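You operate a simulated robot arm through the tools that you are given. There is no shell and no other tool. Be economical: measure what you need, move in short steps, check, and stop when the job is done.

Carry out the task below with a simulated robot arm. There is one attempt and no reset: what you move stays moved.

JOB
Put the grey latch on top of the brown flat carton on the top of the press bench. Take the blue bin on the top of the press bench and put it away on the top board of the kitting shelf. Take the blue push switch on the top of the press bench and put it away on the top of the check bench. Fetch the black pilot lamp and set it on the top of the tool bench. Fetch the red link from the top of the check bench and set it on top of the white spool. Put the long carton on top of the book. Open the teal cover. Do these in any order. Set down upright: red link.

The check looks at the end state, three seconds after you hand in, the way a careful person would. Anything else that was tipped, shoved, dropped, spilled or broken makes it a failure. Lids that push on must go on centred and level and be pressed home; caps that screw on are set level and turned clockwise until they are tight.

ROBOT AND FRAMES
A 7-joint arm with a fingered hand on a trunk, on a base that drives. Base frame: it is fixed to the floor where the robot stands at the start and does not move with it; the origin is under the middle of the robot, x ahead of it, y to its left, z up; the surface under the hand at the start is at about z = 802. Units: mm, degrees, N and s.
With the tool pointing down near the work surface it reaches from about 140 to 820 mm from the robot's upright axis, wherever it stands. Its first joint turns from -69.0 to 172.0 degrees. Places, roughly: black pilot lamp [250, 1500, 750]; blue bin [750, 750, 750]; blue push switch [750, 1000, 750]; book (22x29x5 cm) [800, 2200, 800]; flat carton [750, 250, 750]; grey latch [750, 0, 750]; long carton [750, 1750, 750]; red link (6x2x3 cm) [600, 1700, 800]; teal cover [-500, -5300, 800]; top board of the kitting shelf [-5900, -5500, 1400]; top of the check bench [600, 1900, 800]; top of the tool bench [-1300, 2900, 800]; white spool (7x6x6 cm) [600, 1300, 800]. Payload 3.4 kg.
The tool frame sits at the grasp point between the pads (the TCP): z along the fingers, y along the line on which they close. The tips reach 39 mm beyond it. The gripper opens to 180 mm. The gripper's body begins 111 mm behind the TCP. The gripper is a hand of 3 fingers: y runs from the thumb to the fingers, the wrist lies at [0, 0, -262] in the tool frame, and closing takes about 1.5 s.
Orientation is told as [roll, pitch, yaw] about the base's x, y, z axes, in that order, counted from this pose: with the fingers straight down and closing along the base's y, the tool's x points along the base's -x, its y along +y and its z along -z.

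CONTROLS
- The arm moves only by the tool apply_moves. Its argument "series" is a list of rows, each a list of 6 numbers: the shift along the tool's x, y, z in mm, then the turn, a rotation vector about the tool's x, y, z in degrees. In form: [[x, y, z, rx, ry, rz], ...]. A call has 1 to 10 rows; each row shifts and turns the commanded pose from where the row before left it, along the tool's axes as they then stand. "claw" is the finger opening in mm, from 0 to 180, set as the call begins (left out, the last holds). A row lasts 0.2 s, in which the tool goes at most 50 mm and 8.6 degrees; a call with a longer step from one row to the next is refused whole, and so is a gripper value outside its range. Where a pose cannot be reached the arm comes as near as it can. A force on the tool above 40 N (or 10 N above the force at the start of the call, whichever is more), or a blocked arm, ends the call early, and 0.2 s more pass. The fingers move at their own pace (about 72 mm/s each) and stop on an object; they squeeze with about 31 N. The grip force told is the motor's: it shows also when the fingers shut on nothing. Time passes only in rows, and 0.2 s behind the last, so rows that do not move let the fingers close. The reply holds the time, the measured pose of the TCP, the force on the tool along the base axes, the opening and the grip force, in the units named above and with some noise, with the torque about the TCP (base axes, N m) and any sound that the robot's microphone picked up, and new pictures: "show" is both (left out), scene, wrist or none.
- Cameras (640 x 400 px; columns grow to the right, rows downward): "scene" is now at [307.4, 56.4, 1624]; the picture's right is [0.76, -0.65, -0.00], its down [-0.52, -0.61, -0.60] and it looks along [0.39, 0.46, -0.80] (base axes); focal length 292 px, centre (320, 200). "wrist" rides on the gripper at [63, -36, -128] in the tool frame; the picture's right is [0.50, 0.87, 0.00], its down [-0.75, 0.43, -0.49] and it looks along [-0.43, 0.25, 0.87] (tool axes); focal length 226 px, centre (320, 200). There is no depth. A picture from a camera that has moved, and an enlarged one, comes with that camera's place and axes in the base frame and with its lens.
- lift_body(by): slides the trunk up (or, below 0, down) by that many mm; the arm and the scene camera ride with it, the base frame stays. It gives what a move gives, with no picture.
- drive_base(legs): drives the robot by 1 to 6 legs, each [ahead, left, turn to the left] in mm, mm and degrees, along the robot's own axes; the way and the turn of a leg run together, so that a leg with both is an arc; at most 1500 mm and 180 degrees a leg. The arm and the cameras ride along, it lands a little off, and it stops where it bumps. It gives what a move gives, and a new picture of the scene camera.
- move_fingers(finger1, finger2, thumb_bend): sets how far each is bent, from 0 (flat) to 1 (curled in); at 0.3 the hand is open as for a grip, at 0.7 the pads meet at the TCP. One left out holds its place. A second passes; each finger stops where it meets its share of the squeeze, and holds until it gets a number again. A gripper value or a shape takes the hand back. It gives what a move gives, with no picture; readings hold the bend of each and the force on the fingers (four entries, about 0 where the hand has none), thumb and palm.
- set_grasp(shape): the hand has 3 fingers and takes this shape, open, in about a second: jaw (thumb against the fingers, like two jaws); tri (thumb and two fingers); tip (a fingertip pinch); poke (one finger out to press); point (the index stretched); flat (the hand flat); cup (the hand cupped); fist (a fist). The gripper value then closes the fingers along that shape, each until it touches; the sizes above hold for jaw. It gives what a move gives, with no picture.
- pan_tilt(pan, tilt): turns the head with the scene camera to pan (to the left, within 143 degrees either way) and tilt (down, from -29 to 69), counted from straight ahead of the robot. It gives what a move gives, and a new picture of the scene camera.
- close_up(camera, box): a new picture of the part [left, top, right, bottom] of that camera's present view, enlarged. The clock stands still meanwhile.
- close_job(): hands the job in; it is judged then, once.

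Go step by step. Nothing tells you exact positions but the pictures and the camera data: compare them with the known pose of the tool, close in by small moves and look again before you grip or let go. The budget is 196 turns and 260 pictures, counting those below and the enlarged ones. Unless the task says otherwise, let go and move clear before handing in.

The tools are called after "Emit:" as name(argument=value, ...) on one line, values as JSON. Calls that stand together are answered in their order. apply_moves: Moves the arm, as the interface text tells. Its arguments: {"type":"object","properties":{"series":{"type":"array","items":{"type":"array","items":{"type":"number"}}},"claw":{"type":"number"},"show":{"type":"string","enum":["both","scene","wrist","none"]}},"required":["series"]} The other tools are called the same way: lift_body (by) slides the trunk up or down; set_grasp (shape) gives the hand a shape; move_fingers (finger1, finger2, thumb_bend) moves the fingers one by one; drive_base (legs) drives the base; pan_tilt (pan, tilt) turns the head that bears the scene camera; close_up (camera, box) takes an enlarged picture of a part of a camera's view; close_job () hands the job in.

At the start:

```text
clock: 0.0
tcp_pos: [442.8, 222.1, 1110.8]
tcp_rot: [0.1, 0.0, -0.1]
force: [0.3, -1.0, 0.4]
torque: [-0.01, 0.02, 0.0]
opening: 179.8
grasp_force: 0.0
shape: jaw
bend: [0.3, 0.3, 0.3]
finger forces: [0.0, 0.1, 0.0, 0.1, 0.0, 0.0]
trunk travel left (down, up): [-125.0, 417.0]
robot x, y, heading: [0.8, -3.7, 0.1]
head pan, tilt: [49.5, 53.1]
```

scene: 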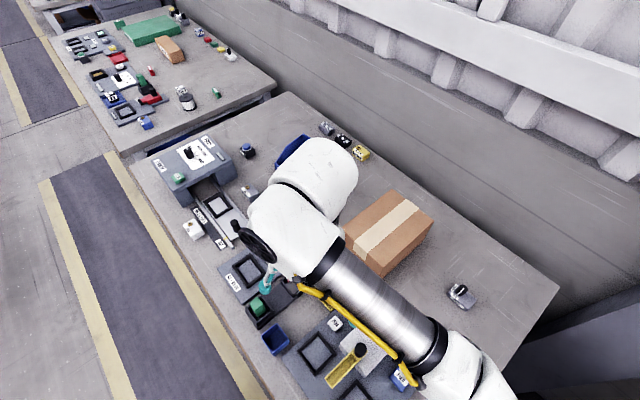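
wrist: 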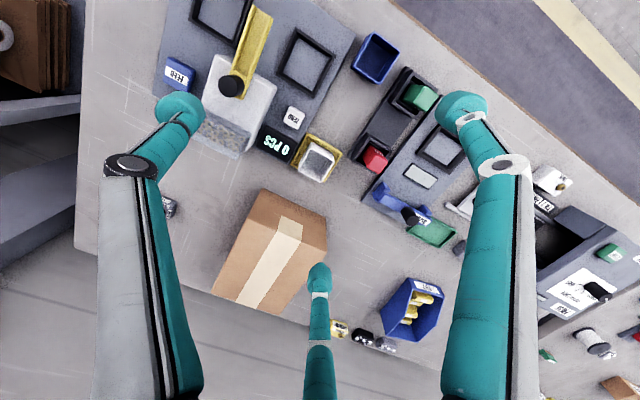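

I see the press bench ahead with the grey latch at about (787, 12) and the taped carton next to it. I'll take enlarged views before I move.

Emit:
close_up(camera="scene", box=[320, 160, 560, 310])

Emit:
close_up(camera="scene", box=[40, 0, 280, 150])

Emit:
close_up(camera="scene", box=[130, 110, 390, 270])

```text
2.67 times, centred on (440, 235) of scene
camera zoom: at [307.4, 56.4, 1624.0], right [0.76, -0.65, 0.0], down [-0.52, -0.61, -0.6], along [0.39, 0.46, -0.8], focal length 780 px, centre (0, 107)
```

zoom: 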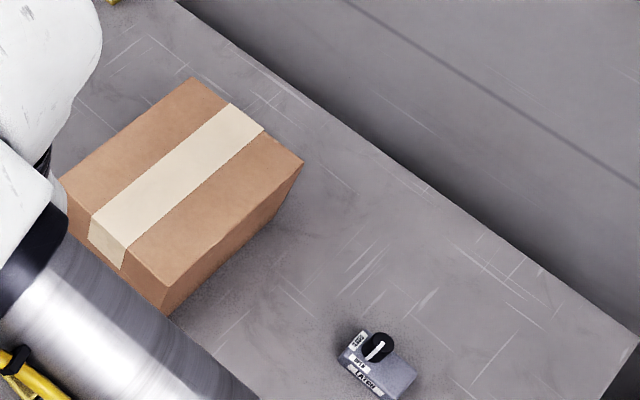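

```text
2.67 times, centred on (160, 75) of scene
camera zoom: at [307.4, 56.4, 1624.0], right [0.76, -0.65, 0.0], down [-0.52, -0.61, -0.6], along [0.39, 0.46, -0.8], focal length 780 px, centre (747, 533)
```

zoom: 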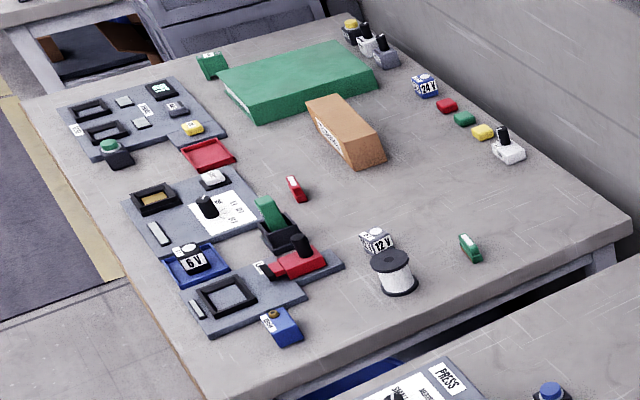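

```text
2.46 times, centred on (260, 190) of scene
camera zoom: at [307.4, 56.4, 1624.0], right [0.76, -0.65, 0.0], down [-0.52, -0.61, -0.6], along [0.39, 0.46, -0.8], focal length 720 px, centre (468, 225)
```

zoom: 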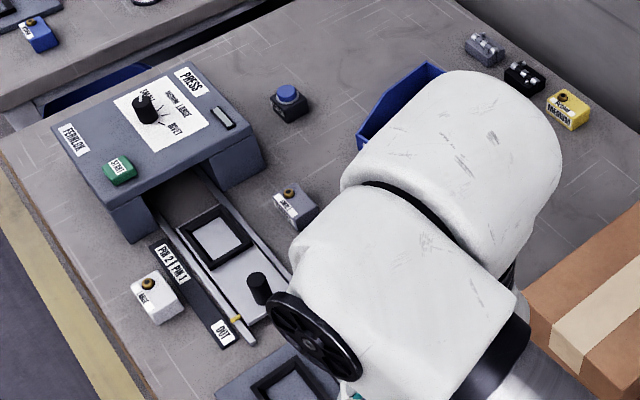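

The latch is partly cut off at the edge of that view, so I'll enlarge it and look at what else lies near it.

Emit:
close_up(camera="scene", box=[420, 260, 516, 320])

Emit:
close_up(camera="wrist", box=[200, 170, 480, 345])

```text
6.67 times, centred on (468, 290) of scene
camera zoom: at [307.4, 56.4, 1624.0], right [0.76, -0.65, 0.0], down [-0.52, -0.61, -0.6], along [0.39, 0.46, -0.8], focal length 1949 px, centre (-667, -400)
```

zoom: 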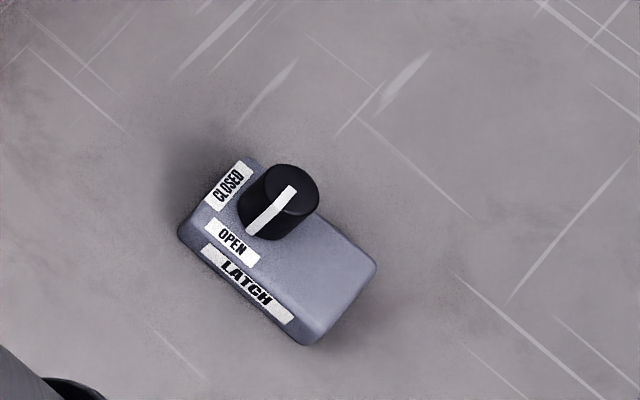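

```text
2.29 times, centred on (340, 258) of wrist
camera zoom: at [381.0, 188.0, 1237.8], right [-0.5, 0.87, 0.0], down [0.75, 0.43, 0.49], along [0.43, 0.25, -0.87], focal length 517 px, centre (274, 69)
```

zoom: 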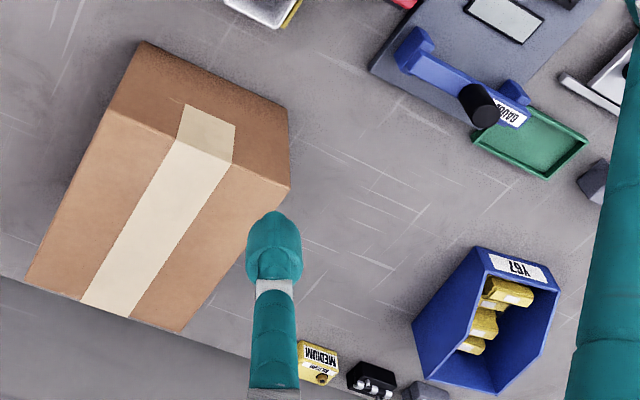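

The latch is axis-aligned, about 48 mm (x) by 57 mm (y), centred near (770, 10). I'll hover above it and look with the wrist camera.

Emit:
apply_moves(series=[[-36.3, -23.7, 16, 0, 0, 0], [-36.3, -23.7, 16, 0, 0, 0], [-36.3, -23.7, 16, 0, 0, 0], [-36.3, -23.7, 16, 0, 0, 0], [-36.3, -23.7, 16, 0, 0, 0], [-36.3, -23.7, 16, 0, 0, 0], [-36.3, -23.7, 16, 0, 0, 0], [-36.3, -23.7, 16, 0, 0, 0], [-36.3, -23.7, 16, 0, 0, 0], [0, 0, 0, 0, 0, 0]], claw=100)

```text
clock: 2.2
tcp_pos: [766.5, 8.4, 971.6]
tcp_rot: [0.0, -0.2, 0.0]
force: [-0.3, 0.4, -0.2]
torque: [0.0, 0.04, 0.03]
opening: 100.6
grasp_force: 0.1
shape: jaw
bend: [0.7, 0.7, 0.7]
finger forces: [0.0, 0.0, 0.0, 0.0, 0.0, 0.0]
trunk travel left (down, up): [-125.0, 417.0]
robot x, y, heading: [-2.1, 2.3, 0.0]
head pan, tilt: [49.5, 53.1]
camera scene: at [308.5, 54.2, 1624.1], right [0.76, -0.65, -0.01], down [-0.52, -0.61, -0.6], along [0.39, 0.46, -0.8], focal length 292 px, centre (320, 200)
camera wrist: at [703.5, -27.1, 1097.3], right [-0.5, 0.87, 0.0], down [0.75, 0.43, 0.5], along [0.43, 0.25, -0.87], focal length 226 px, centre (320, 200)
```

scene: 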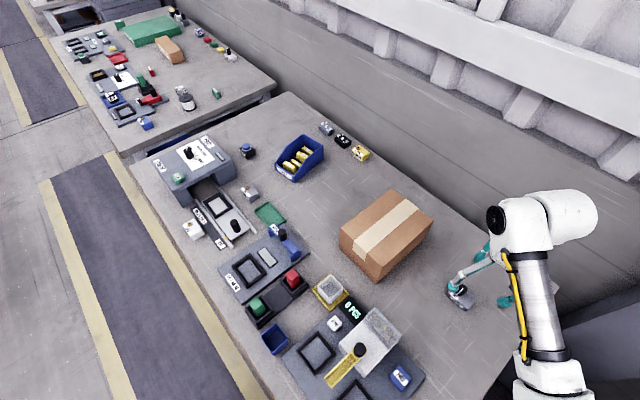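
wrist: 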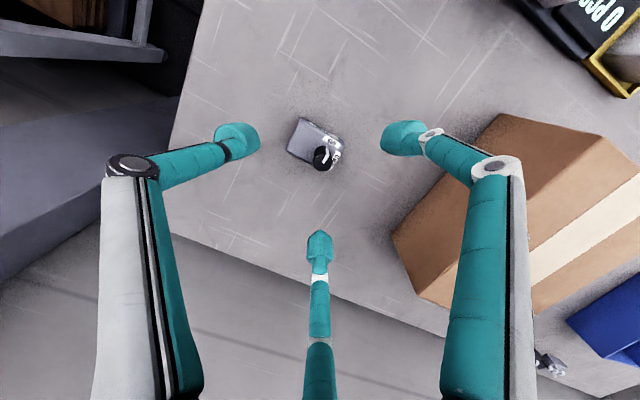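

The three fingers close radially, with the thumb on the −y side. The latch lies under the TCP within about 5 mm, so I'll descend.

Emit:
apply_moves(series=[[-4, 0, 30, 0, 0, 0], [0, 0, 40, 0, 0, 0], [0, 0, 30, 0, 0, 0], [0, 0, 15, 0, 0, 0], [0, 0, 0, 0, 0, 0]], claw=110)

Emit:
close_up(camera="scene", box=[420, 210, 580, 310])

```text
clock: 3.4
tcp_pos: [770.5, 8.7, 854.0]
tcp_rot: [0.0, -0.2, 0.0]
force: [0.2, -0.2, 0.3]
torque: [0.0, -0.04, 0.01]
opening: 109.6
grasp_force: 0.2
shape: jaw
bend: [0.68, 0.68, 0.68]
finger forces: [0.1, 0.1, 0.1, 0.0, 0.0, 0.0]
trunk travel left (down, up): [-125.0, 417.0]
robot x, y, heading: [7.8, -1.2, -0.4]
head pan, tilt: [49.5, 53.1]
camera scene: at [309.2, 54.3, 1623.8], right [0.76, -0.65, -0.01], down [-0.52, -0.61, -0.6], along [0.39, 0.46, -0.8], focal length 292 px, centre (320, 200)
camera wrist: at [707.0, -25.9, 981.7], right [-0.5, 0.87, 0.0], down [0.75, 0.43, 0.5], along [0.43, 0.25, -0.87], focal length 226 px, centre (320, 200)
```

scene: 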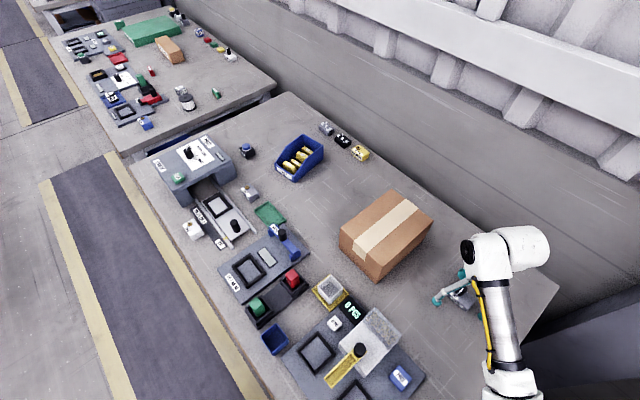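
wrist: 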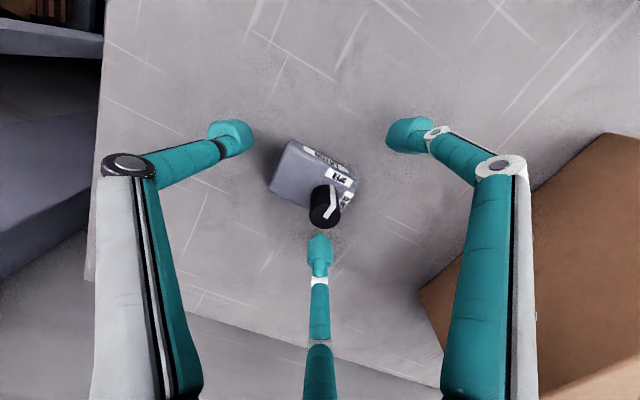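

```text
4.00 times, centred on (500, 260) of scene
camera zoom: at [309.2, 54.3, 1623.8], right [0.76, -0.65, -0.01], down [-0.52, -0.61, -0.6], along [0.39, 0.46, -0.8], focal length 1169 px, centre (-400, -40)
```

zoom: 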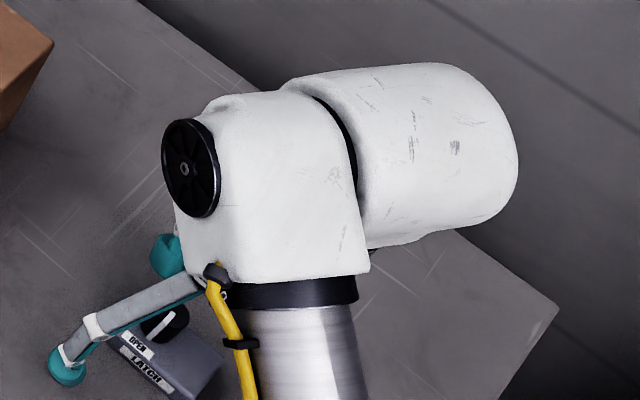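

The fingertips surround the latch body at about z 815. I'll drop slightly and close.

Emit:
apply_moves(series=[[0, 0, 4, 0, 0, 0], [0, 0, 0, 0, 0, 0], [0, 0, 0, 0, 0, 0], [0, 0, 0, 0, 0, 0], [0, 0, 0, 0, 0, 0], [0, 0, 0, 0, 0, 0], [0, 0, 0, 0, 0, 0]], claw=0, show="wrist")

```text
clock: 5.0
tcp_pos: [770.3, 10.5, 851.2]
tcp_rot: [0.1, -0.2, 0.0]
force: [-0.1, 0.5, 0.6]
torque: [-0.01, 0.01, 0.01]
opening: 50.0
grasp_force: 31.2
shape: jaw
bend: [0.72, 0.72, 0.75]
finger forces: [23.7, 27.0, 0.0, 0.0, 27.4, 0.0]
trunk travel left (down, up): [-125.0, 417.0]
robot x, y, heading: [-3.5, -0.2, -0.2]
head pan, tilt: [49.5, 53.1]
camera wrist: at [707.2, -25.3, 977.8], right [-0.5, 0.87, 0.0], down [0.75, 0.43, 0.49], along [0.43, 0.25, -0.87], focal length 226 px, centre (320, 200)
```

wrist: 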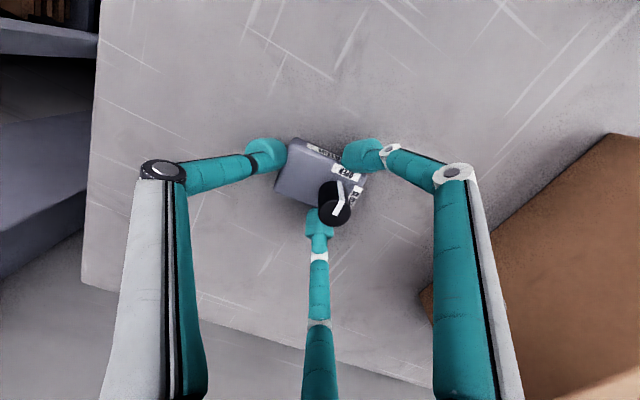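

The latch is gripped. The carton spans x 660–887, y 206–365, with its top at about 872. I'll lift and carry the latch to above (735, 272).

Emit:
apply_moves(series=[[0, 0, -40, 0, 0, 0], [0, 0, -45, 0, 0, 0], [0, 0, -45, 0, 0, 0], [5, 43, 0, 0, 0, 0], [6, 44, 0, 0, 0, 0], [6, 44, 0, 0, 0, 0], [6, 44, 0, 0, 0, 0], [6, 44, 0, 0, 0, 0], [6, 43, 0, 0, 0, 0], [0, 0, 0, 0, 0, 0]])

```text
clock: 7.2
tcp_pos: [711.5, 210.5, 975.8]
tcp_rot: [0.0, -0.2, 0.0]
force: [0.1, -0.2, -2.0]
torque: [-0.01, 0.02, 0.01]
opening: 50.3
grasp_force: 31.0
shape: jaw
bend: [0.73, 0.73, 0.74]
finger forces: [26.1, 28.9, 0.0, 0.0, 27.8, 0.1]
out of reach, approached as far as the arm can: row 6, 7, 8, 9
trunk travel left (down, up): [-125.0, 417.0]
robot x, y, heading: [1.2, -3.6, 0.1]
head pan, tilt: [49.5, 53.1]
camera scene: at [309.1, 63.6, 1623.3], right [0.76, -0.65, 0.0], down [-0.52, -0.61, -0.6], along [0.39, 0.45, -0.8], focal length 292 px, centre (320, 200)
camera wrist: at [648.4, 174.5, 1101.7], right [-0.5, 0.87, 0.0], down [0.75, 0.44, 0.49], along [0.43, 0.25, -0.87], focal length 226 px, centre (320, 200)
```

scene: 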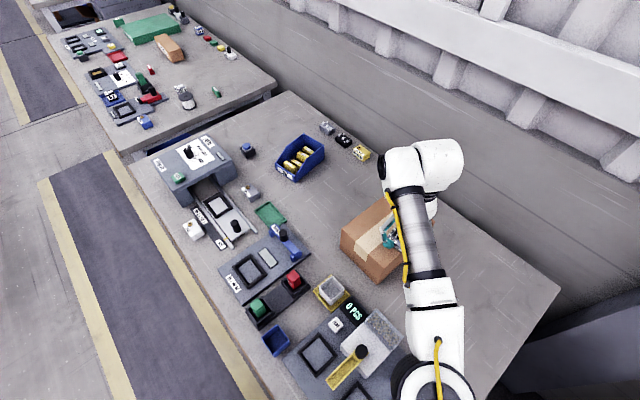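
wrist: 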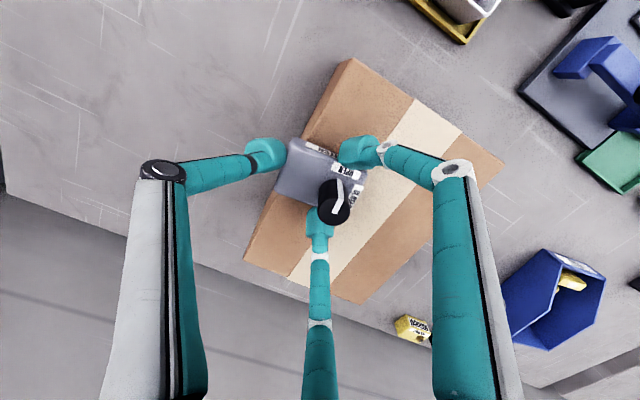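

The reach is limited here. I'll drive the base 75 mm left so the latch rides over the carton's middle.

Emit:
drive_base(legs=[[0, 75, 0]])

```text
clock: 8.2
tcp_pos: [718.0, 233.8, 981.0]
tcp_rot: [2.2, -0.2, -0.4]
force: [1.2, -4.0, -0.7]
torque: [0.42, 0.15, 0.03]
opening: 50.0
grasp_force: 30.9
shape: jaw
bend: [0.72, 0.73, 0.75]
finger forces: [26.1, 28.9, 0.0, 0.0, 29.1, 0.0]
trunk travel left (down, up): [-125.0, 417.0]
robot x, y, heading: [1.5, 63.5, 0.3]
head pan, tilt: [49.5, 53.1]
camera scene: at [313.9, 69.7, 1623.5], right [0.76, -0.65, -0.03], down [-0.52, -0.59, -0.62], along [0.38, 0.48, -0.79], focal length 292 px, centre (320, 200)
```

scene: 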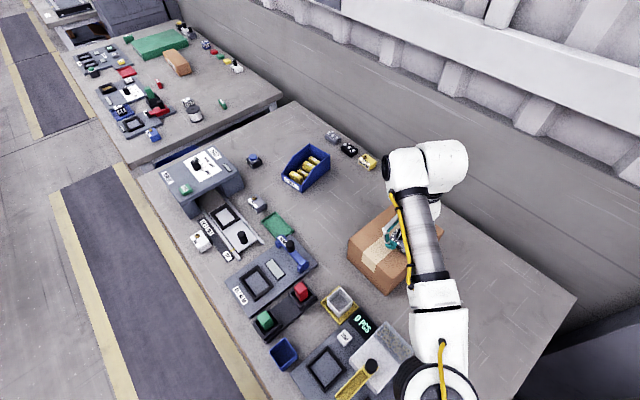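

The robot is still settling, so I'll wait and read again.

Emit:
apply_moves(series=[[0, 0, 0, 0, 0, 0], [0, 0, 0, 0, 0, 0], [0, 0, 0, 0, 0, 0], [0, 0, 0, 0, 0, 0]])

```text
clock: 9.2
tcp_pos: [708.8, 275.9, 978.3]
tcp_rot: [-0.1, -0.5, -0.3]
force: [0.1, 1.1, -1.9]
torque: [-0.05, -0.03, 0.02]
opening: 50.2
grasp_force: 31.1
shape: jaw
bend: [0.72, 0.73, 0.75]
finger forces: [26.1, 28.9, 0.0, 0.1, 28.4, 0.1]
trunk travel left (down, up): [-125.0, 417.0]
robot x, y, heading: [1.8, 61.1, 0.2]
head pan, tilt: [49.5, 53.1]
camera scene: at [309.6, 119.5, 1623.9], right [0.76, -0.65, -0.01], down [-0.52, -0.61, -0.6], along [0.38, 0.46, -0.8], focal length 292 px, centre (320, 200)
camera wrist: at [644.1, 241.4, 1104.7], right [-0.5, 0.87, -0.01], down [0.75, 0.43, 0.5], along [0.43, 0.24, -0.87], focal length 226 px, centre (320, 200)
```

scene: 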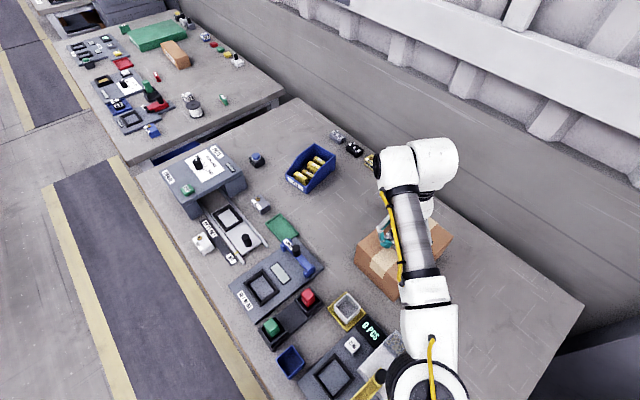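
wrist: 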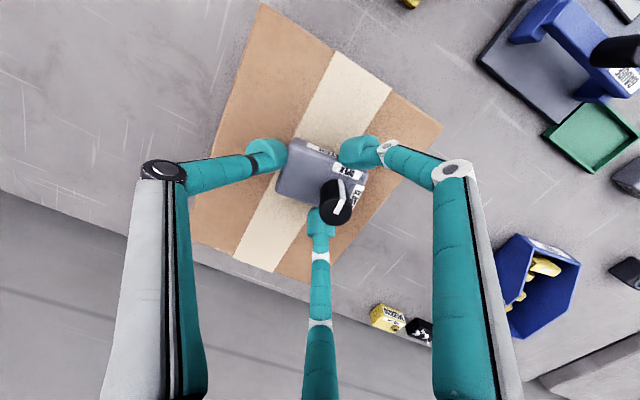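

It has settled at (709, 276), over the carton. I'll move 30 mm further out and descend.

Emit:
apply_moves(series=[[-20, 0, 15, 0, 0, 0], [-10, 0, 15, 0, 0, 0], [0, 0, 8, 0, 0, 0], [0, 0, 5, 0, 0, 0], [0, 0, 0, 0, 0, 0]])

Emit:
close_up(camera="scene", box=[330, 180, 490, 300])

```text
clock: 10.1
tcp_pos: [728.7, 257.9, 967.1]
tcp_rot: [-1.0, -2.2, -0.8]
force: [-0.6, -8.6, 30.7]
torque: [-0.75, -0.06, -0.07]
opening: 52.4
grasp_force: 31.5
shape: jaw
bend: [0.73, 0.73, 0.76]
finger forces: [26.8, 28.7, 0.1, 0.0, 35.3, 0.1]
out of reach, approached as far as the arm can: row 1, 2
trunk travel left (down, up): [-125.0, 417.0]
robot x, y, heading: [3.7, 62.7, 0.0]
head pan, tilt: [49.5, 53.1]
stopped in row 4: the force on the tool passed its limit at 45 N (the readings are from after the stop); the commanded pose is now the measured one
camera scene: at [300.2, 129.8, 1626.3], right [0.76, -0.65, 0.0], down [-0.52, -0.61, -0.6], along [0.39, 0.45, -0.8], focal length 292 px, centre (320, 200)
camera wrist: at [661.3, 226.1, 1092.3], right [-0.49, 0.87, -0.04], down [0.74, 0.43, 0.51], along [0.46, 0.22, -0.86], focal length 226 px, centre (320, 200)
```

scene: 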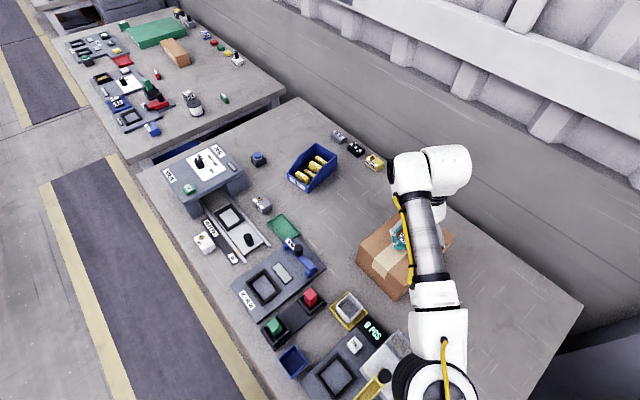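
wrist: 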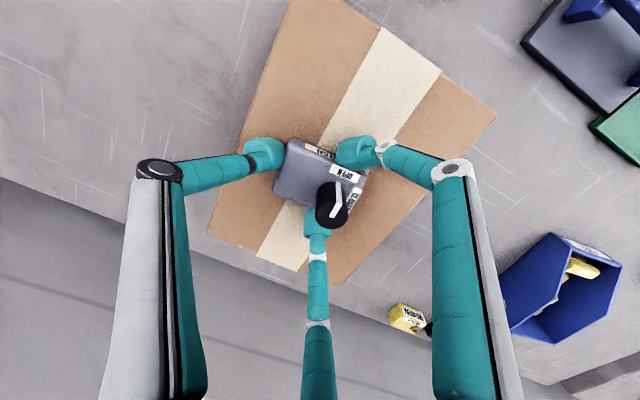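

```text
3.33 times, centred on (410, 240) of scene
camera zoom: at [300.2, 129.8, 1626.3], right [0.76, -0.65, 0.0], down [-0.52, -0.61, -0.6], along [0.39, 0.45, -0.8], focal length 974 px, centre (20, 67)
```

zoom: 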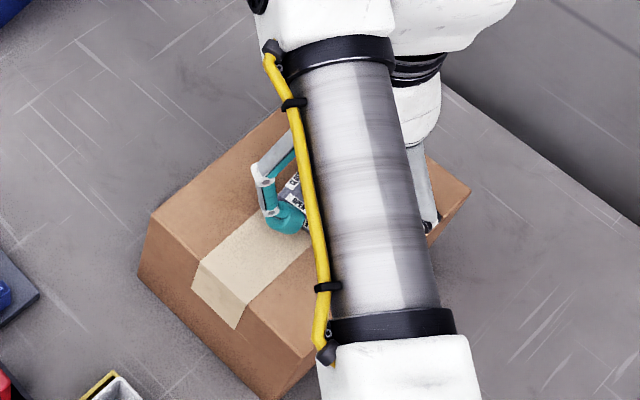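

Contact came at TCP z 967, so the carton is about 115 mm tall and the latch is on it. I'll pause and check the forces before releasing.

Emit:
apply_moves(series=[[0, 0, -2, 0, 0, 0], [0, 0, 0, 0, 0, 0], [0, 0, 0, 0, 0, 0]])

```text
clock: 10.9
tcp_pos: [732.1, 245.8, 964.9]
tcp_rot: [-0.4, -1.7, -0.9]
force: [1.8, -5.4, 28.9]
torque: [-0.56, -0.23, 0.0]
opening: 50.1
grasp_force: 31.4
shape: jaw
bend: [0.73, 0.73, 0.77]
finger forces: [25.7, 28.3, 0.1, 0.1, 32.4, 0.0]
trunk travel left (down, up): [-125.0, 417.0]
robot x, y, heading: [1.3, 61.3, 0.0]
head pan, tilt: [49.5, 53.1]
camera scene: at [302.8, 118.6, 1625.5], right [0.76, -0.65, 0.0], down [-0.52, -0.61, -0.6], along [0.39, 0.46, -0.8], focal length 292 px, centre (320, 200)
camera wrist: at [665.5, 212.9, 1091.3], right [-0.49, 0.87, -0.02], down [0.75, 0.43, 0.51], along [0.46, 0.23, -0.86], focal length 226 px, centre (320, 200)
```

scene: 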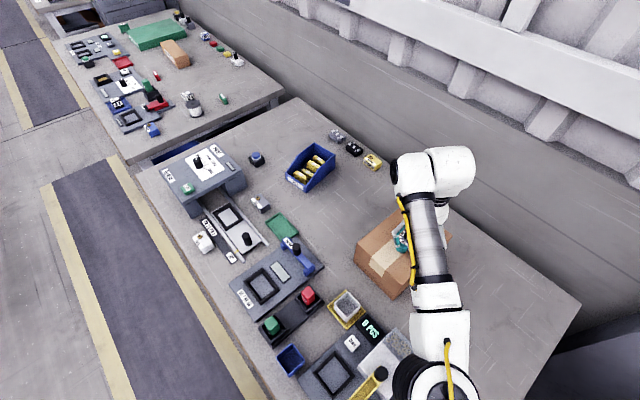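
wrist: 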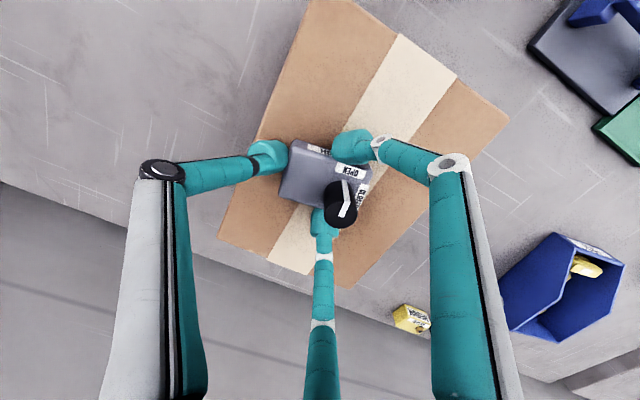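

The latch sits on the carton but is being pressed by 29 N. I'll ease up and shift a little toward the carton's centre.

Emit:
apply_moves(series=[[0, 0, -4, 0, 0, 0], [0, 0, 0, 0, 0, 0], [0, 0, 0, 0, 0, 0]], show="none")

```text
clock: 11.7
tcp_pos: [733.9, 246.1, 966.3]
tcp_rot: [-0.2, -1.3, -0.7]
force: [-1.4, -2.3, 9.4]
torque: [-0.25, -0.09, -0.07]
opening: 50.0
grasp_force: 31.4
shape: jaw
bend: [0.73, 0.73, 0.77]
finger forces: [26.5, 27.6, 0.0, 0.0, 27.9, 0.1]
trunk travel left (down, up): [-125.0, 417.0]
robot x, y, heading: [3.8, 59.6, 0.1]
head pan, tilt: [49.5, 53.1]
```

The force is light now, so I'll release and rise.

Emit:
apply_moves(series=[[0, 0, 0, 0, 0, 0], [0, 0, 0, 0, 0, 0], [0, 0, 0, 0, 0, 0], [0, 0, -20, 0, 0, 0], [0, 0, -40, 0, 0, 0], [20, 0, -40, 0, 0, 0], [30, 0, -30, 0, 0, 0]], claw=120)

```text
clock: 13.3
tcp_pos: [670.7, 228.5, 1096.4]
tcp_rot: [0.0, -1.6, -0.8]
force: [-0.9, 0.5, 0.3]
torque: [0.01, -0.05, -0.01]
opening: 120.0
grasp_force: 0.1
shape: jaw
bend: [0.65, 0.65, 0.65]
finger forces: [0.0, 0.0, 0.0, 0.0, 0.0, 0.1]
out of reach, approached as far as the arm can: row 4, 5
trunk travel left (down, up): [-125.0, 417.0]
robot x, y, heading: [2.7, 61.2, 0.1]
head pan, tilt: [49.5, 53.1]
camera scene: at [308.0, 114.9, 1624.4], right [0.76, -0.65, 0.0], down [-0.52, -0.61, -0.6], along [0.39, 0.46, -0.8], focal length 292 px, centre (320, 200)
camera wrist: at [603.2, 194.7, 1222.2], right [-0.49, 0.87, -0.01], down [0.75, 0.43, 0.51], along [0.45, 0.24, -0.86], focal length 226 px, centre (320, 200)
```

scene: 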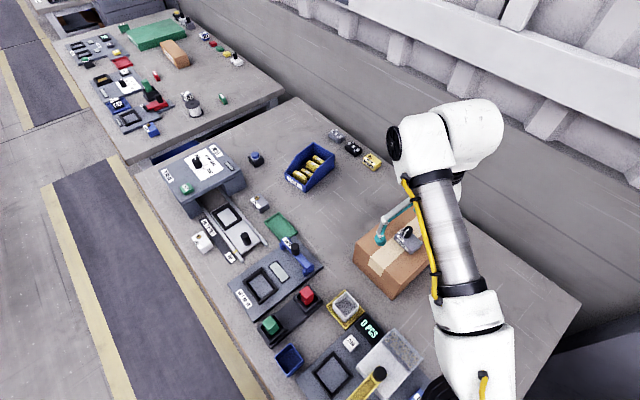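
wrist: 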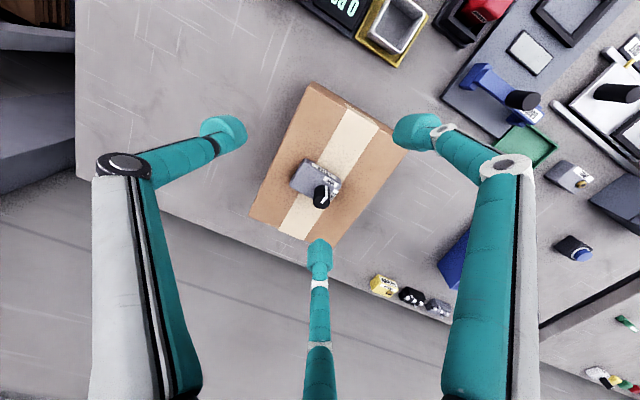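

The latch is on the carton. Next is the blue push switch near (636, 874): I'll drive left 700 mm along the bench with the hand held high.

Emit:
drive_base(legs=[[0, 700, 0]])

Emit:
apply_moves(series=[[0, 0, 0, 0, 0, 0], [0, 0, 0, 0, 0, 0], [0, 0, 0, 0, 0, 0], [0, 0, 0, 0, 0, 0], [0, 0, 0, 0, 0, 0]])

```text
clock: 17.1
tcp_pos: [668.2, 937.2, 1095.1]
tcp_rot: [-0.1, -1.4, -0.5]
force: [0.5, -0.7, -0.1]
torque: [0.0, -0.01, 0.03]
opening: 119.7
grasp_force: 0.1
shape: jaw
bend: [0.65, 0.65, 0.65]
finger forces: [0.0, 0.1, 0.0, 0.0, 0.0, 0.0]
trunk travel left (down, up): [-125.0, 417.0]
robot x, y, heading: [-0.4, 764.4, 0.5]
head pan, tilt: [49.5, 53.1]
camera scene: at [306.8, 823.2, 1623.9], right [0.76, -0.64, 0.0], down [-0.52, -0.61, -0.6], along [0.38, 0.46, -0.8], focal length 292 px, centre (320, 200)
```

scene: 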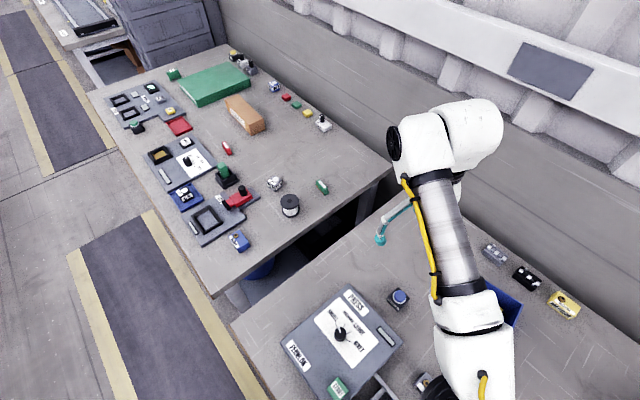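

```text
clock: 18.4
tcp_pos: [664.4, 939.0, 1099.1]
tcp_rot: [-0.2, -1.7, -0.4]
force: [0.2, -0.2, -0.3]
torque: [-0.01, 0.01, 0.0]
opening: 119.5
grasp_force: 0.1
shape: jaw
bend: [0.65, 0.65, 0.65]
finger forces: [0.1, 0.0, 0.0, 0.0, 0.0, 0.0]
trunk travel left (down, up): [-125.0, 417.0]
robot x, y, heading: [0.1, 766.0, 0.3]
head pan, tilt: [49.5, 53.1]
camera scene: at [306.8, 824.0, 1623.8], right [0.76, -0.64, 0.0], down [-0.52, -0.61, -0.6], along [0.38, 0.46, -0.8], focal length 292 px, centre (320, 200)
camera wrist: at [597.0, 905.4, 1224.1], right [-0.49, 0.87, -0.02], down [0.74, 0.43, 0.51], along [0.45, 0.24, -0.86], focal length 226 px, centre (320, 200)
```

scene: 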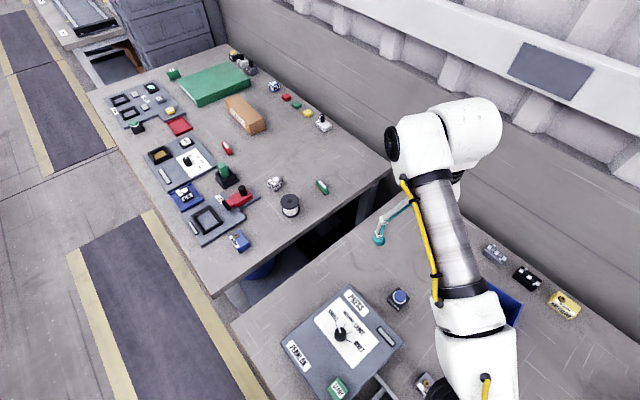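
wrist: 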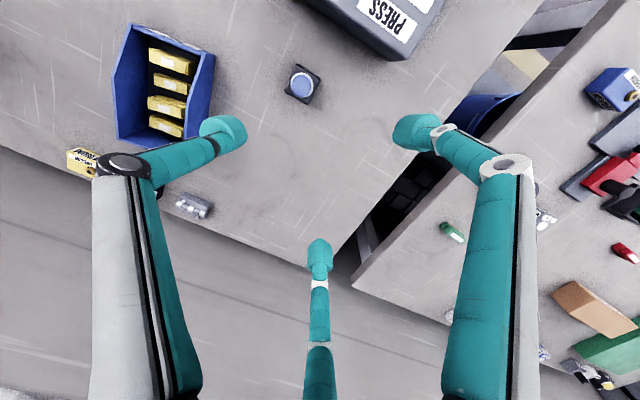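

The blue switch is at about (635, 888), with the press machine at x<556 and the bin at y<780. I'll yaw the hand by −30° so the fingers clear both, and hover.

Emit:
apply_moves(series=[[15, -25, 0, 0, 0, 0], [14, -26, 0, 0, 0, 0], [0, 0, 30, 0, 0, 7.5], [0, 0, 35, 0, 0, 7.5], [0, 0, 35, 0, 0, 7.5], [0, 0, 30, 0, 0, 7.5], [0, 0, 0, 0, 0, 0]], claw=110)

```text
clock: 19.9
tcp_pos: [637.4, 887.7, 968.6]
tcp_rot: [0.6, -1.6, -30.6]
force: [-0.7, 0.7, -0.2]
torque: [0.03, 0.01, -0.02]
opening: 110.9
grasp_force: 0.0
shape: jaw
bend: [0.68, 0.68, 0.68]
finger forces: [0.0, 0.0, 0.0, 0.0, 0.1, 0.1]
trunk travel left (down, up): [-125.0, 417.0]
robot x, y, heading: [2.1, 765.5, 0.5]
head pan, tilt: [49.5, 53.1]
camera scene: at [306.2, 822.2, 1624.1], right [0.76, -0.64, -0.01], down [-0.52, -0.61, -0.6], along [0.38, 0.46, -0.8], focal length 292 px, centre (320, 200)
camera wrist: at [560.8, 890.7, 1093.7], right [0.01, 1.0, 0.0], down [0.85, -0.01, 0.52], along [0.52, -0.01, -0.85], focal length 226 px, centre (320, 200)
```

scene: 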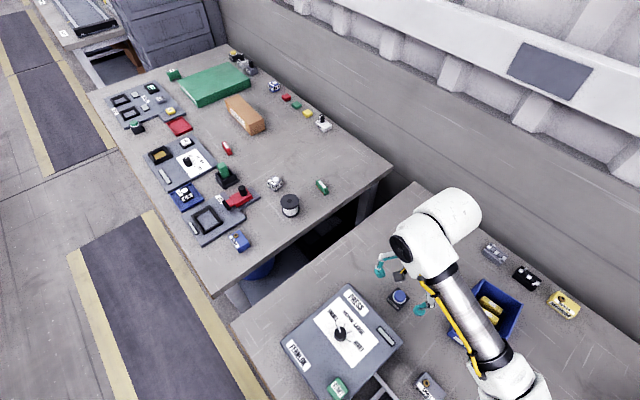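
wrist: 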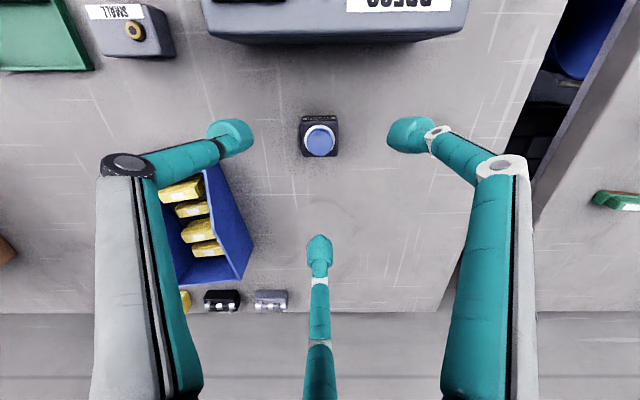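

Centred over the switch. I'll level and descend.

Emit:
apply_moves(series=[[2, 0, 40, 0.8, 1.4, 0], [0, 0, 40, 0, 0, 0], [0, 0, 30, 0, 0, 0], [0, 0, 9, 0, 0, 0], [0, 0, 0, 0, 0, 0]])

Emit:
apply_moves(series=[[0, 0, 0, 0, 0, 0], [0, 0, 0, 0, 0, 0], [0, 0, 0, 0, 0, 0], [0, 0, 0, 0, 0, 0], [0, 0, 0, 0, 0, 0], [0, 0, 0, 0, 0, 0]], claw=0, show="wrist")

```text
clock: 21.1
tcp_pos: [636.8, 886.8, 848.2]
tcp_rot: [-0.1, -0.2, -30.5]
force: [0.5, 0.1, -0.3]
torque: [0.01, 0.0, 0.0]
opening: 110.6
grasp_force: 0.0
shape: jaw
bend: [0.68, 0.68, 0.68]
finger forces: [0.0, 0.0, 0.0, 0.0, 0.0, 0.0]
trunk travel left (down, up): [-125.0, 417.0]
robot x, y, heading: [-0.8, 766.3, 0.3]
head pan, tilt: [49.5, 53.1]
camera scene: at [307.2, 822.2, 1623.9], right [0.76, -0.64, -0.01], down [-0.52, -0.61, -0.6], along [0.38, 0.46, -0.8], focal length 292 px, centre (320, 200)
camera wrist: at [564.7, 888.8, 975.1], right [0.01, 1.0, 0.0], down [0.87, -0.01, 0.49], along [0.49, -0.01, -0.87], focal length 226 px, centre (320, 200)
```

scene: 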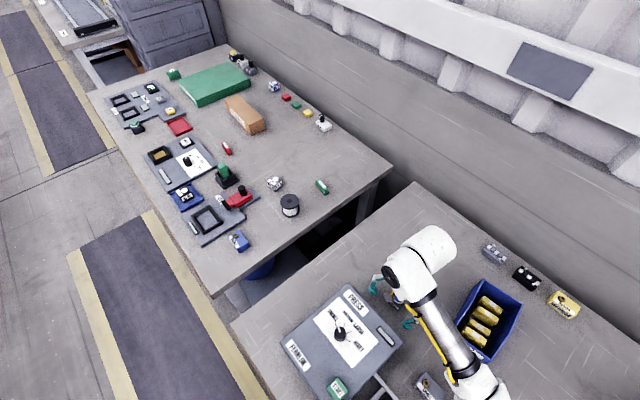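
wrist: 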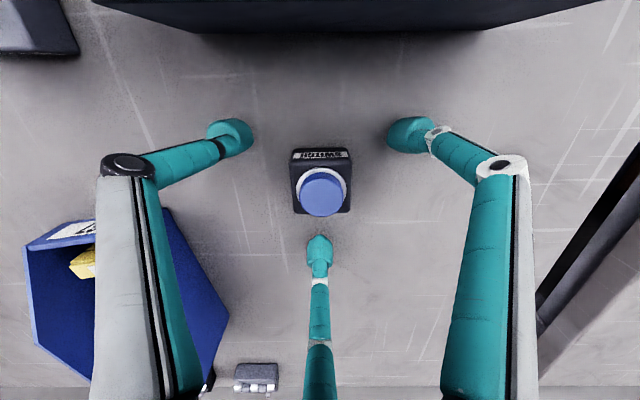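

```text
clock: 22.6
tcp_pos: [637.3, 885.7, 847.6]
tcp_rot: [-0.1, -0.1, -30.5]
force: [0.0, -0.5, 0.0]
torque: [0.0, 0.03, -0.01]
opening: 42.1
grasp_force: 31.4
shape: jaw
bend: [0.72, 0.72, 0.75]
finger forces: [25.1, 27.7, 0.0, 0.0, 24.8, 0.0]
trunk travel left (down, up): [-125.0, 417.0]
robot x, y, heading: [1.2, 764.4, 0.4]
head pan, tilt: [49.5, 53.1]
camera wrist: at [564.6, 888.9, 975.3], right [0.01, 1.0, 0.0], down [0.87, -0.01, 0.49], along [0.49, -0.01, -0.87], focal length 226 px, centre (320, 200)
```

wrist: 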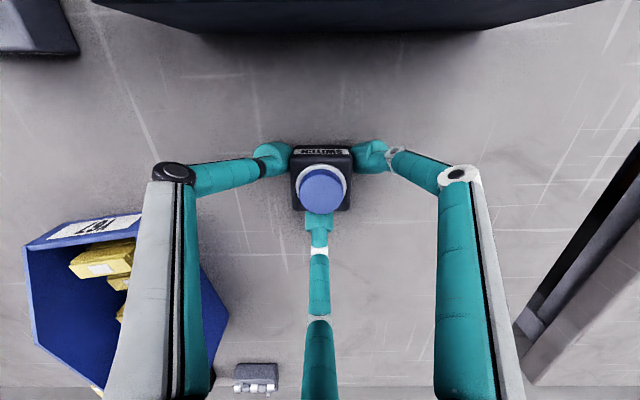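

The switch is gripped. I'll lift it and drive left about 635 mm to the check bench, aiming for the free spot near (725, 1520).

Emit:
apply_moves(series=[[0, 0, -30, 0, 0, 0], [0, 0, -45, 0, 0, 0], [0, 0, -45, 0, 0, 0], [0, 0, -45, 0, 0, 0], [0, 0, 0, 0, 0, 0]], show="wrist")

Emit:
drive_base(legs=[[0, 635, 0]])

Emit:
apply_moves(series=[[0, 0, 0, 0, 0, 0], [0, 0, 0, 0, 0, 0], [0, 0, 0, 0, 0, 0], [0, 0, 0, 0, 0, 0]])

```text
clock: 23.8
tcp_pos: [636.2, 889.2, 1012.0]
tcp_rot: [-0.1, 0.0, -30.5]
force: [-0.1, -0.6, -0.4]
torque: [-0.03, 0.01, -0.01]
opening: 42.2
grasp_force: 30.6
shape: jaw
bend: [0.72, 0.72, 0.75]
finger forces: [25.1, 27.6, 0.0, 0.0, 24.8, 0.0]
trunk travel left (down, up): [-125.0, 417.0]
robot x, y, heading: [-2.3, 764.0, 0.3]
head pan, tilt: [49.5, 53.1]
camera wrist: at [563.8, 890.4, 1138.4], right [0.01, 1.0, 0.0], down [0.87, -0.01, 0.49], along [0.49, -0.01, -0.87], focal length 226 px, centre (320, 200)
```

wrist: 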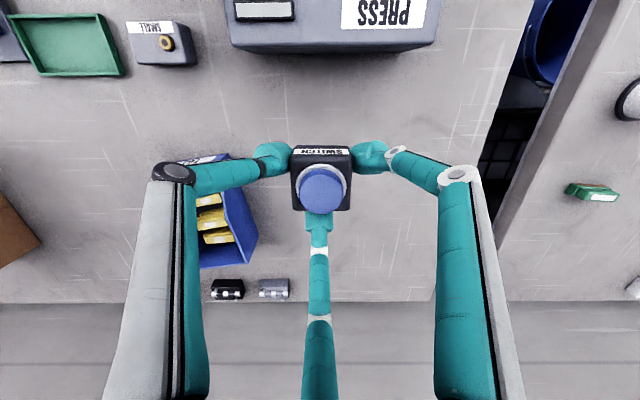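

```text
clock: 27.3
tcp_pos: [630.2, 1527.2, 1012.5]
tcp_rot: [0.1, 0.0, -30.5]
force: [-0.8, 0.8, -1.0]
torque: [0.03, 0.02, -0.03]
opening: 42.0
grasp_force: 30.9
shape: jaw
bend: [0.72, 0.72, 0.75]
finger forces: [25.3, 27.6, 0.0, 0.0, 24.8, 0.0]
trunk travel left (down, up): [-125.0, 417.0]
robot x, y, heading: [-7.1, 1410.5, 0.6]
head pan, tilt: [49.5, 53.1]
camera scene: at [302.3, 1455.9, 1624.1], right [0.77, -0.64, -0.01], down [-0.52, -0.61, -0.6], along [0.38, 0.47, -0.8], focal length 292 px, centre (320, 200)
```

scene: 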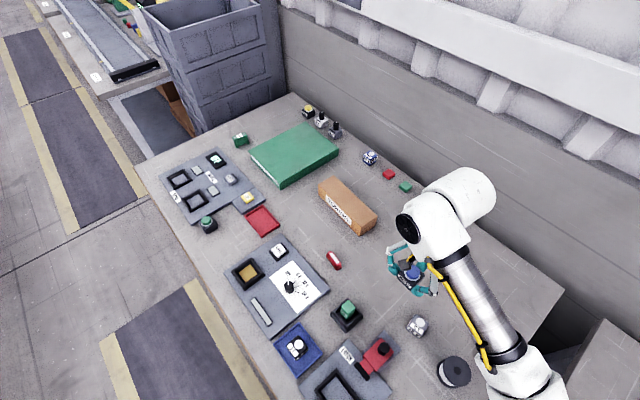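

```text
clock: 28.3
tcp_pos: [625.2, 1539.6, 1014.4]
tcp_rot: [-0.2, -0.6, -30.3]
force: [-0.2, 0.4, -0.1]
torque: [-0.01, -0.01, -0.02]
opening: 42.0
grasp_force: 31.2
shape: jaw
bend: [0.72, 0.72, 0.75]
finger forces: [25.2, 27.6, 0.0, 0.0, 24.9, 0.0]
trunk travel left (down, up): [-125.0, 417.0]
robot x, y, heading: [-5.4, 1413.6, 0.8]
head pan, tilt: [49.5, 53.1]
camera scene: at [302.0, 1470.1, 1623.7], right [0.77, -0.64, 0.0], down [-0.52, -0.61, -0.6], along [0.38, 0.46, -0.8], focal length 292 px, centre (320, 200)
camera wrist: at [552.0, 1541.4, 1141.1], right [0.01, 1.0, -0.01], down [0.87, 0.0, 0.5], along [0.5, -0.01, -0.87], focal length 226 px, centre (320, 200)
```

scene: 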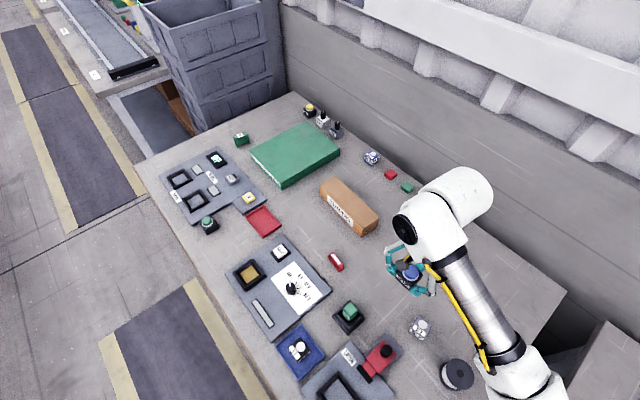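
wrist: 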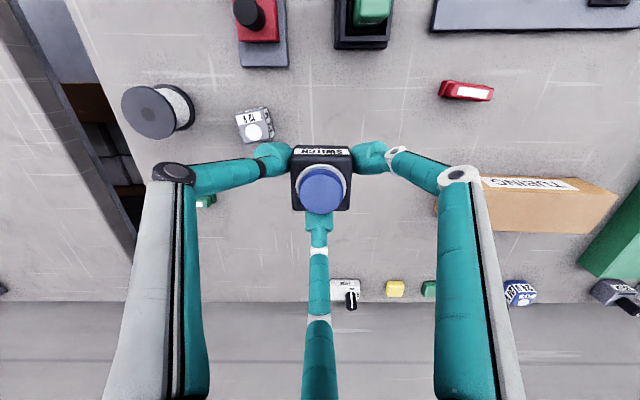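

I'll move out 95 mm in x and lower to just above the bench.

Emit:
apply_moves(series=[[-41, 24, 0, 0, 0, 0], [-41, 24, 0, 0, 0, 0], [0, 0, 45, 0, 0, 0], [0, 0, 45, 0, 0, 0], [0, 0, 45, 0, 0, 0], [0, 0, 15, 0, 0, 0], [0, 0, 6, 0, 0, 0], [0, 0, 0, 0, 0, 0]])

```text
clock: 30.1
tcp_pos: [723.5, 1533.1, 860.0]
tcp_rot: [0.0, -0.4, -30.3]
force: [1.0, 0.5, -0.1]
torque: [-0.01, 0.0, -0.04]
opening: 41.8
grasp_force: 30.4
shape: jaw
bend: [0.72, 0.72, 0.75]
finger forces: [25.0, 27.3, 0.0, 0.0, 24.6, 0.0]
trunk travel left (down, up): [-125.0, 417.0]
robot x, y, heading: [-5.1, 1409.5, 0.4]
head pan, tilt: [49.5, 53.1]
camera scene: at [302.3, 1465.5, 1623.8], right [0.77, -0.64, -0.01], down [-0.52, -0.61, -0.6], along [0.38, 0.46, -0.8], focal length 292 px, centre (320, 200)
camera wrist: at [650.0, 1536.1, 986.0], right [0.01, 1.0, 0.0], down [0.87, 0.0, 0.5], along [0.5, -0.01, -0.87], focal length 226 px, centre (320, 200)
```

scene: 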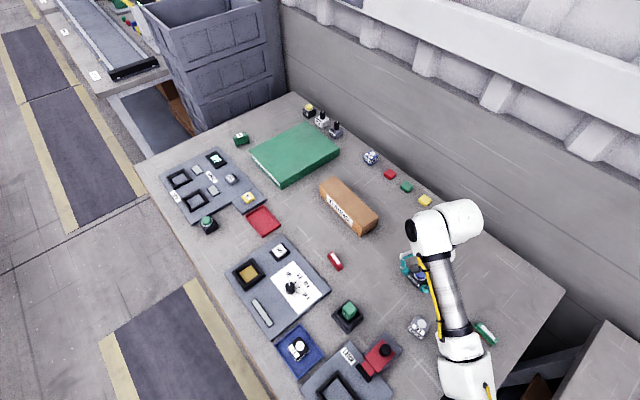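
wrist: 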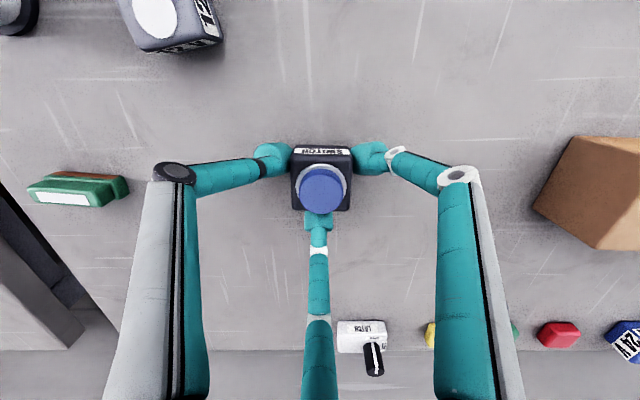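

Emit:
apply_moves(series=[[0, 0, 4, 0, 0, 0], [0, 0, 4, 0, 0, 0], [0, 0, 2, 0, 0, 0], [0, 0, 1, 0, 0, 0], [0, 0, 0, 0, 0, 0]], show="none")

```text
clock: 31.3
tcp_pos: [722.7, 1532.5, 849.0]
tcp_rot: [0.0, -0.4, -30.4]
force: [0.0, 0.8, -0.5]
torque: [0.01, -0.01, 0.01]
opening: 41.8
grasp_force: 30.8
shape: jaw
bend: [0.72, 0.72, 0.75]
finger forces: [25.0, 27.4, 0.0, 0.0, 24.6, 0.0]
trunk travel left (down, up): [-125.0, 417.0]
robot x, y, heading: [-5.3, 1409.6, 0.3]
head pan, tilt: [49.5, 53.1]
```

The switch is 1–2 mm above the bench. I'll lower until there is light contact.

Emit:
apply_moves(series=[[0, 0, 1, 0, 0, 0], [0, 0, 1, 0, 0, 0], [0, 0, 0, 0, 0, 0]], show="none")

```text
clock: 32.1
tcp_pos: [722.3, 1531.9, 848.1]
tcp_rot: [0.0, -0.5, -30.4]
force: [2.3, -0.3, 7.2]
torque: [-0.04, 0.02, 0.03]
opening: 42.0
grasp_force: 30.7
shape: jaw
bend: [0.72, 0.72, 0.75]
finger forces: [26.1, 29.2, 0.2, 0.1, 25.8, 0.1]
trunk travel left (down, up): [-125.0, 417.0]
robot x, y, heading: [-6.2, 1405.5, 0.3]
head pan, tilt: [49.5, 53.1]
```

It is on the bench with 7 N of contact, so I'll release and rise. After that comes the red link.

Emit:
apply_moves(series=[[0, 0, 0, 0, 0, 0], [0, 0, 0, 0, 0, 0], [0, 0, 0, 0, 0, 0], [0, 0, 0, 0, 0, 0], [0, 0, -20, 0, 0, 0], [0, 0, -45, 0, 0, 0], [0, 0, -45, 0, 0, 0], [0, 0, -45, 0, 0, 0], [40, -25, 0, 0, 0, 0], [0, 0, 0, 0, 0, 0]], claw=110)

Emit:
close_up(camera="scene", box=[220, 160, 460, 310])

```text
clock: 34.3
tcp_pos: [671.1, 1528.1, 1001.3]
tcp_rot: [0.0, -0.4, -30.4]
force: [-0.4, 0.1, 0.4]
torque: [-0.04, -0.02, -0.04]
opening: 109.5
grasp_force: 0.0
shape: jaw
bend: [0.68, 0.68, 0.68]
finger forces: [0.1, 0.1, 0.0, 0.1, 0.0, 0.0]
trunk travel left (down, up): [-125.0, 417.0]
robot x, y, heading: [-4.6, 1404.3, 0.7]
head pan, tilt: [49.5, 53.1]
camera scene: at [302.2, 1462.3, 1623.8], right [0.77, -0.64, -0.01], down [-0.52, -0.61, -0.6], along [0.38, 0.46, -0.8], focal length 292 px, centre (320, 200)
camera wrist: at [597.8, 1530.4, 1128.6], right [0.01, 1.0, 0.0], down [0.87, 0.0, 0.5], along [0.5, -0.01, -0.87], focal length 226 px, centre (320, 200)
```

scene: 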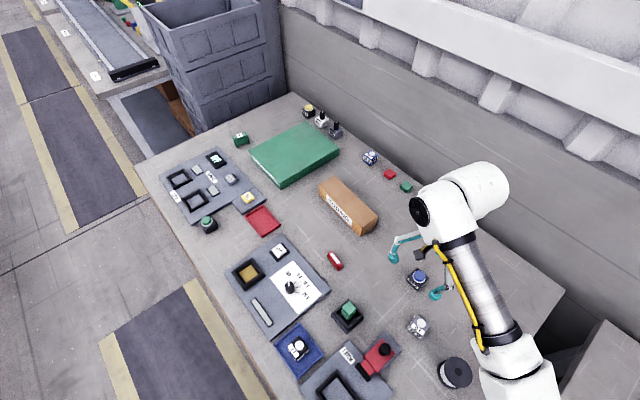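
wrist: 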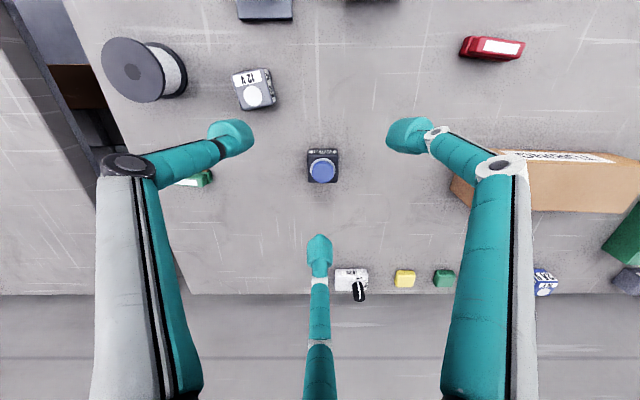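

```text
2.67 times, centred on (340, 235) of scene
camera zoom: at [302.2, 1462.3, 1623.8], right [0.77, -0.64, -0.01], down [-0.52, -0.61, -0.6], along [0.38, 0.46, -0.8], focal length 780 px, centre (267, 107)
```

zoom: 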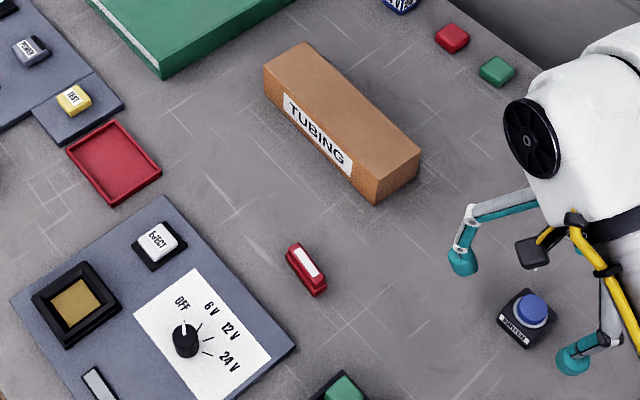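

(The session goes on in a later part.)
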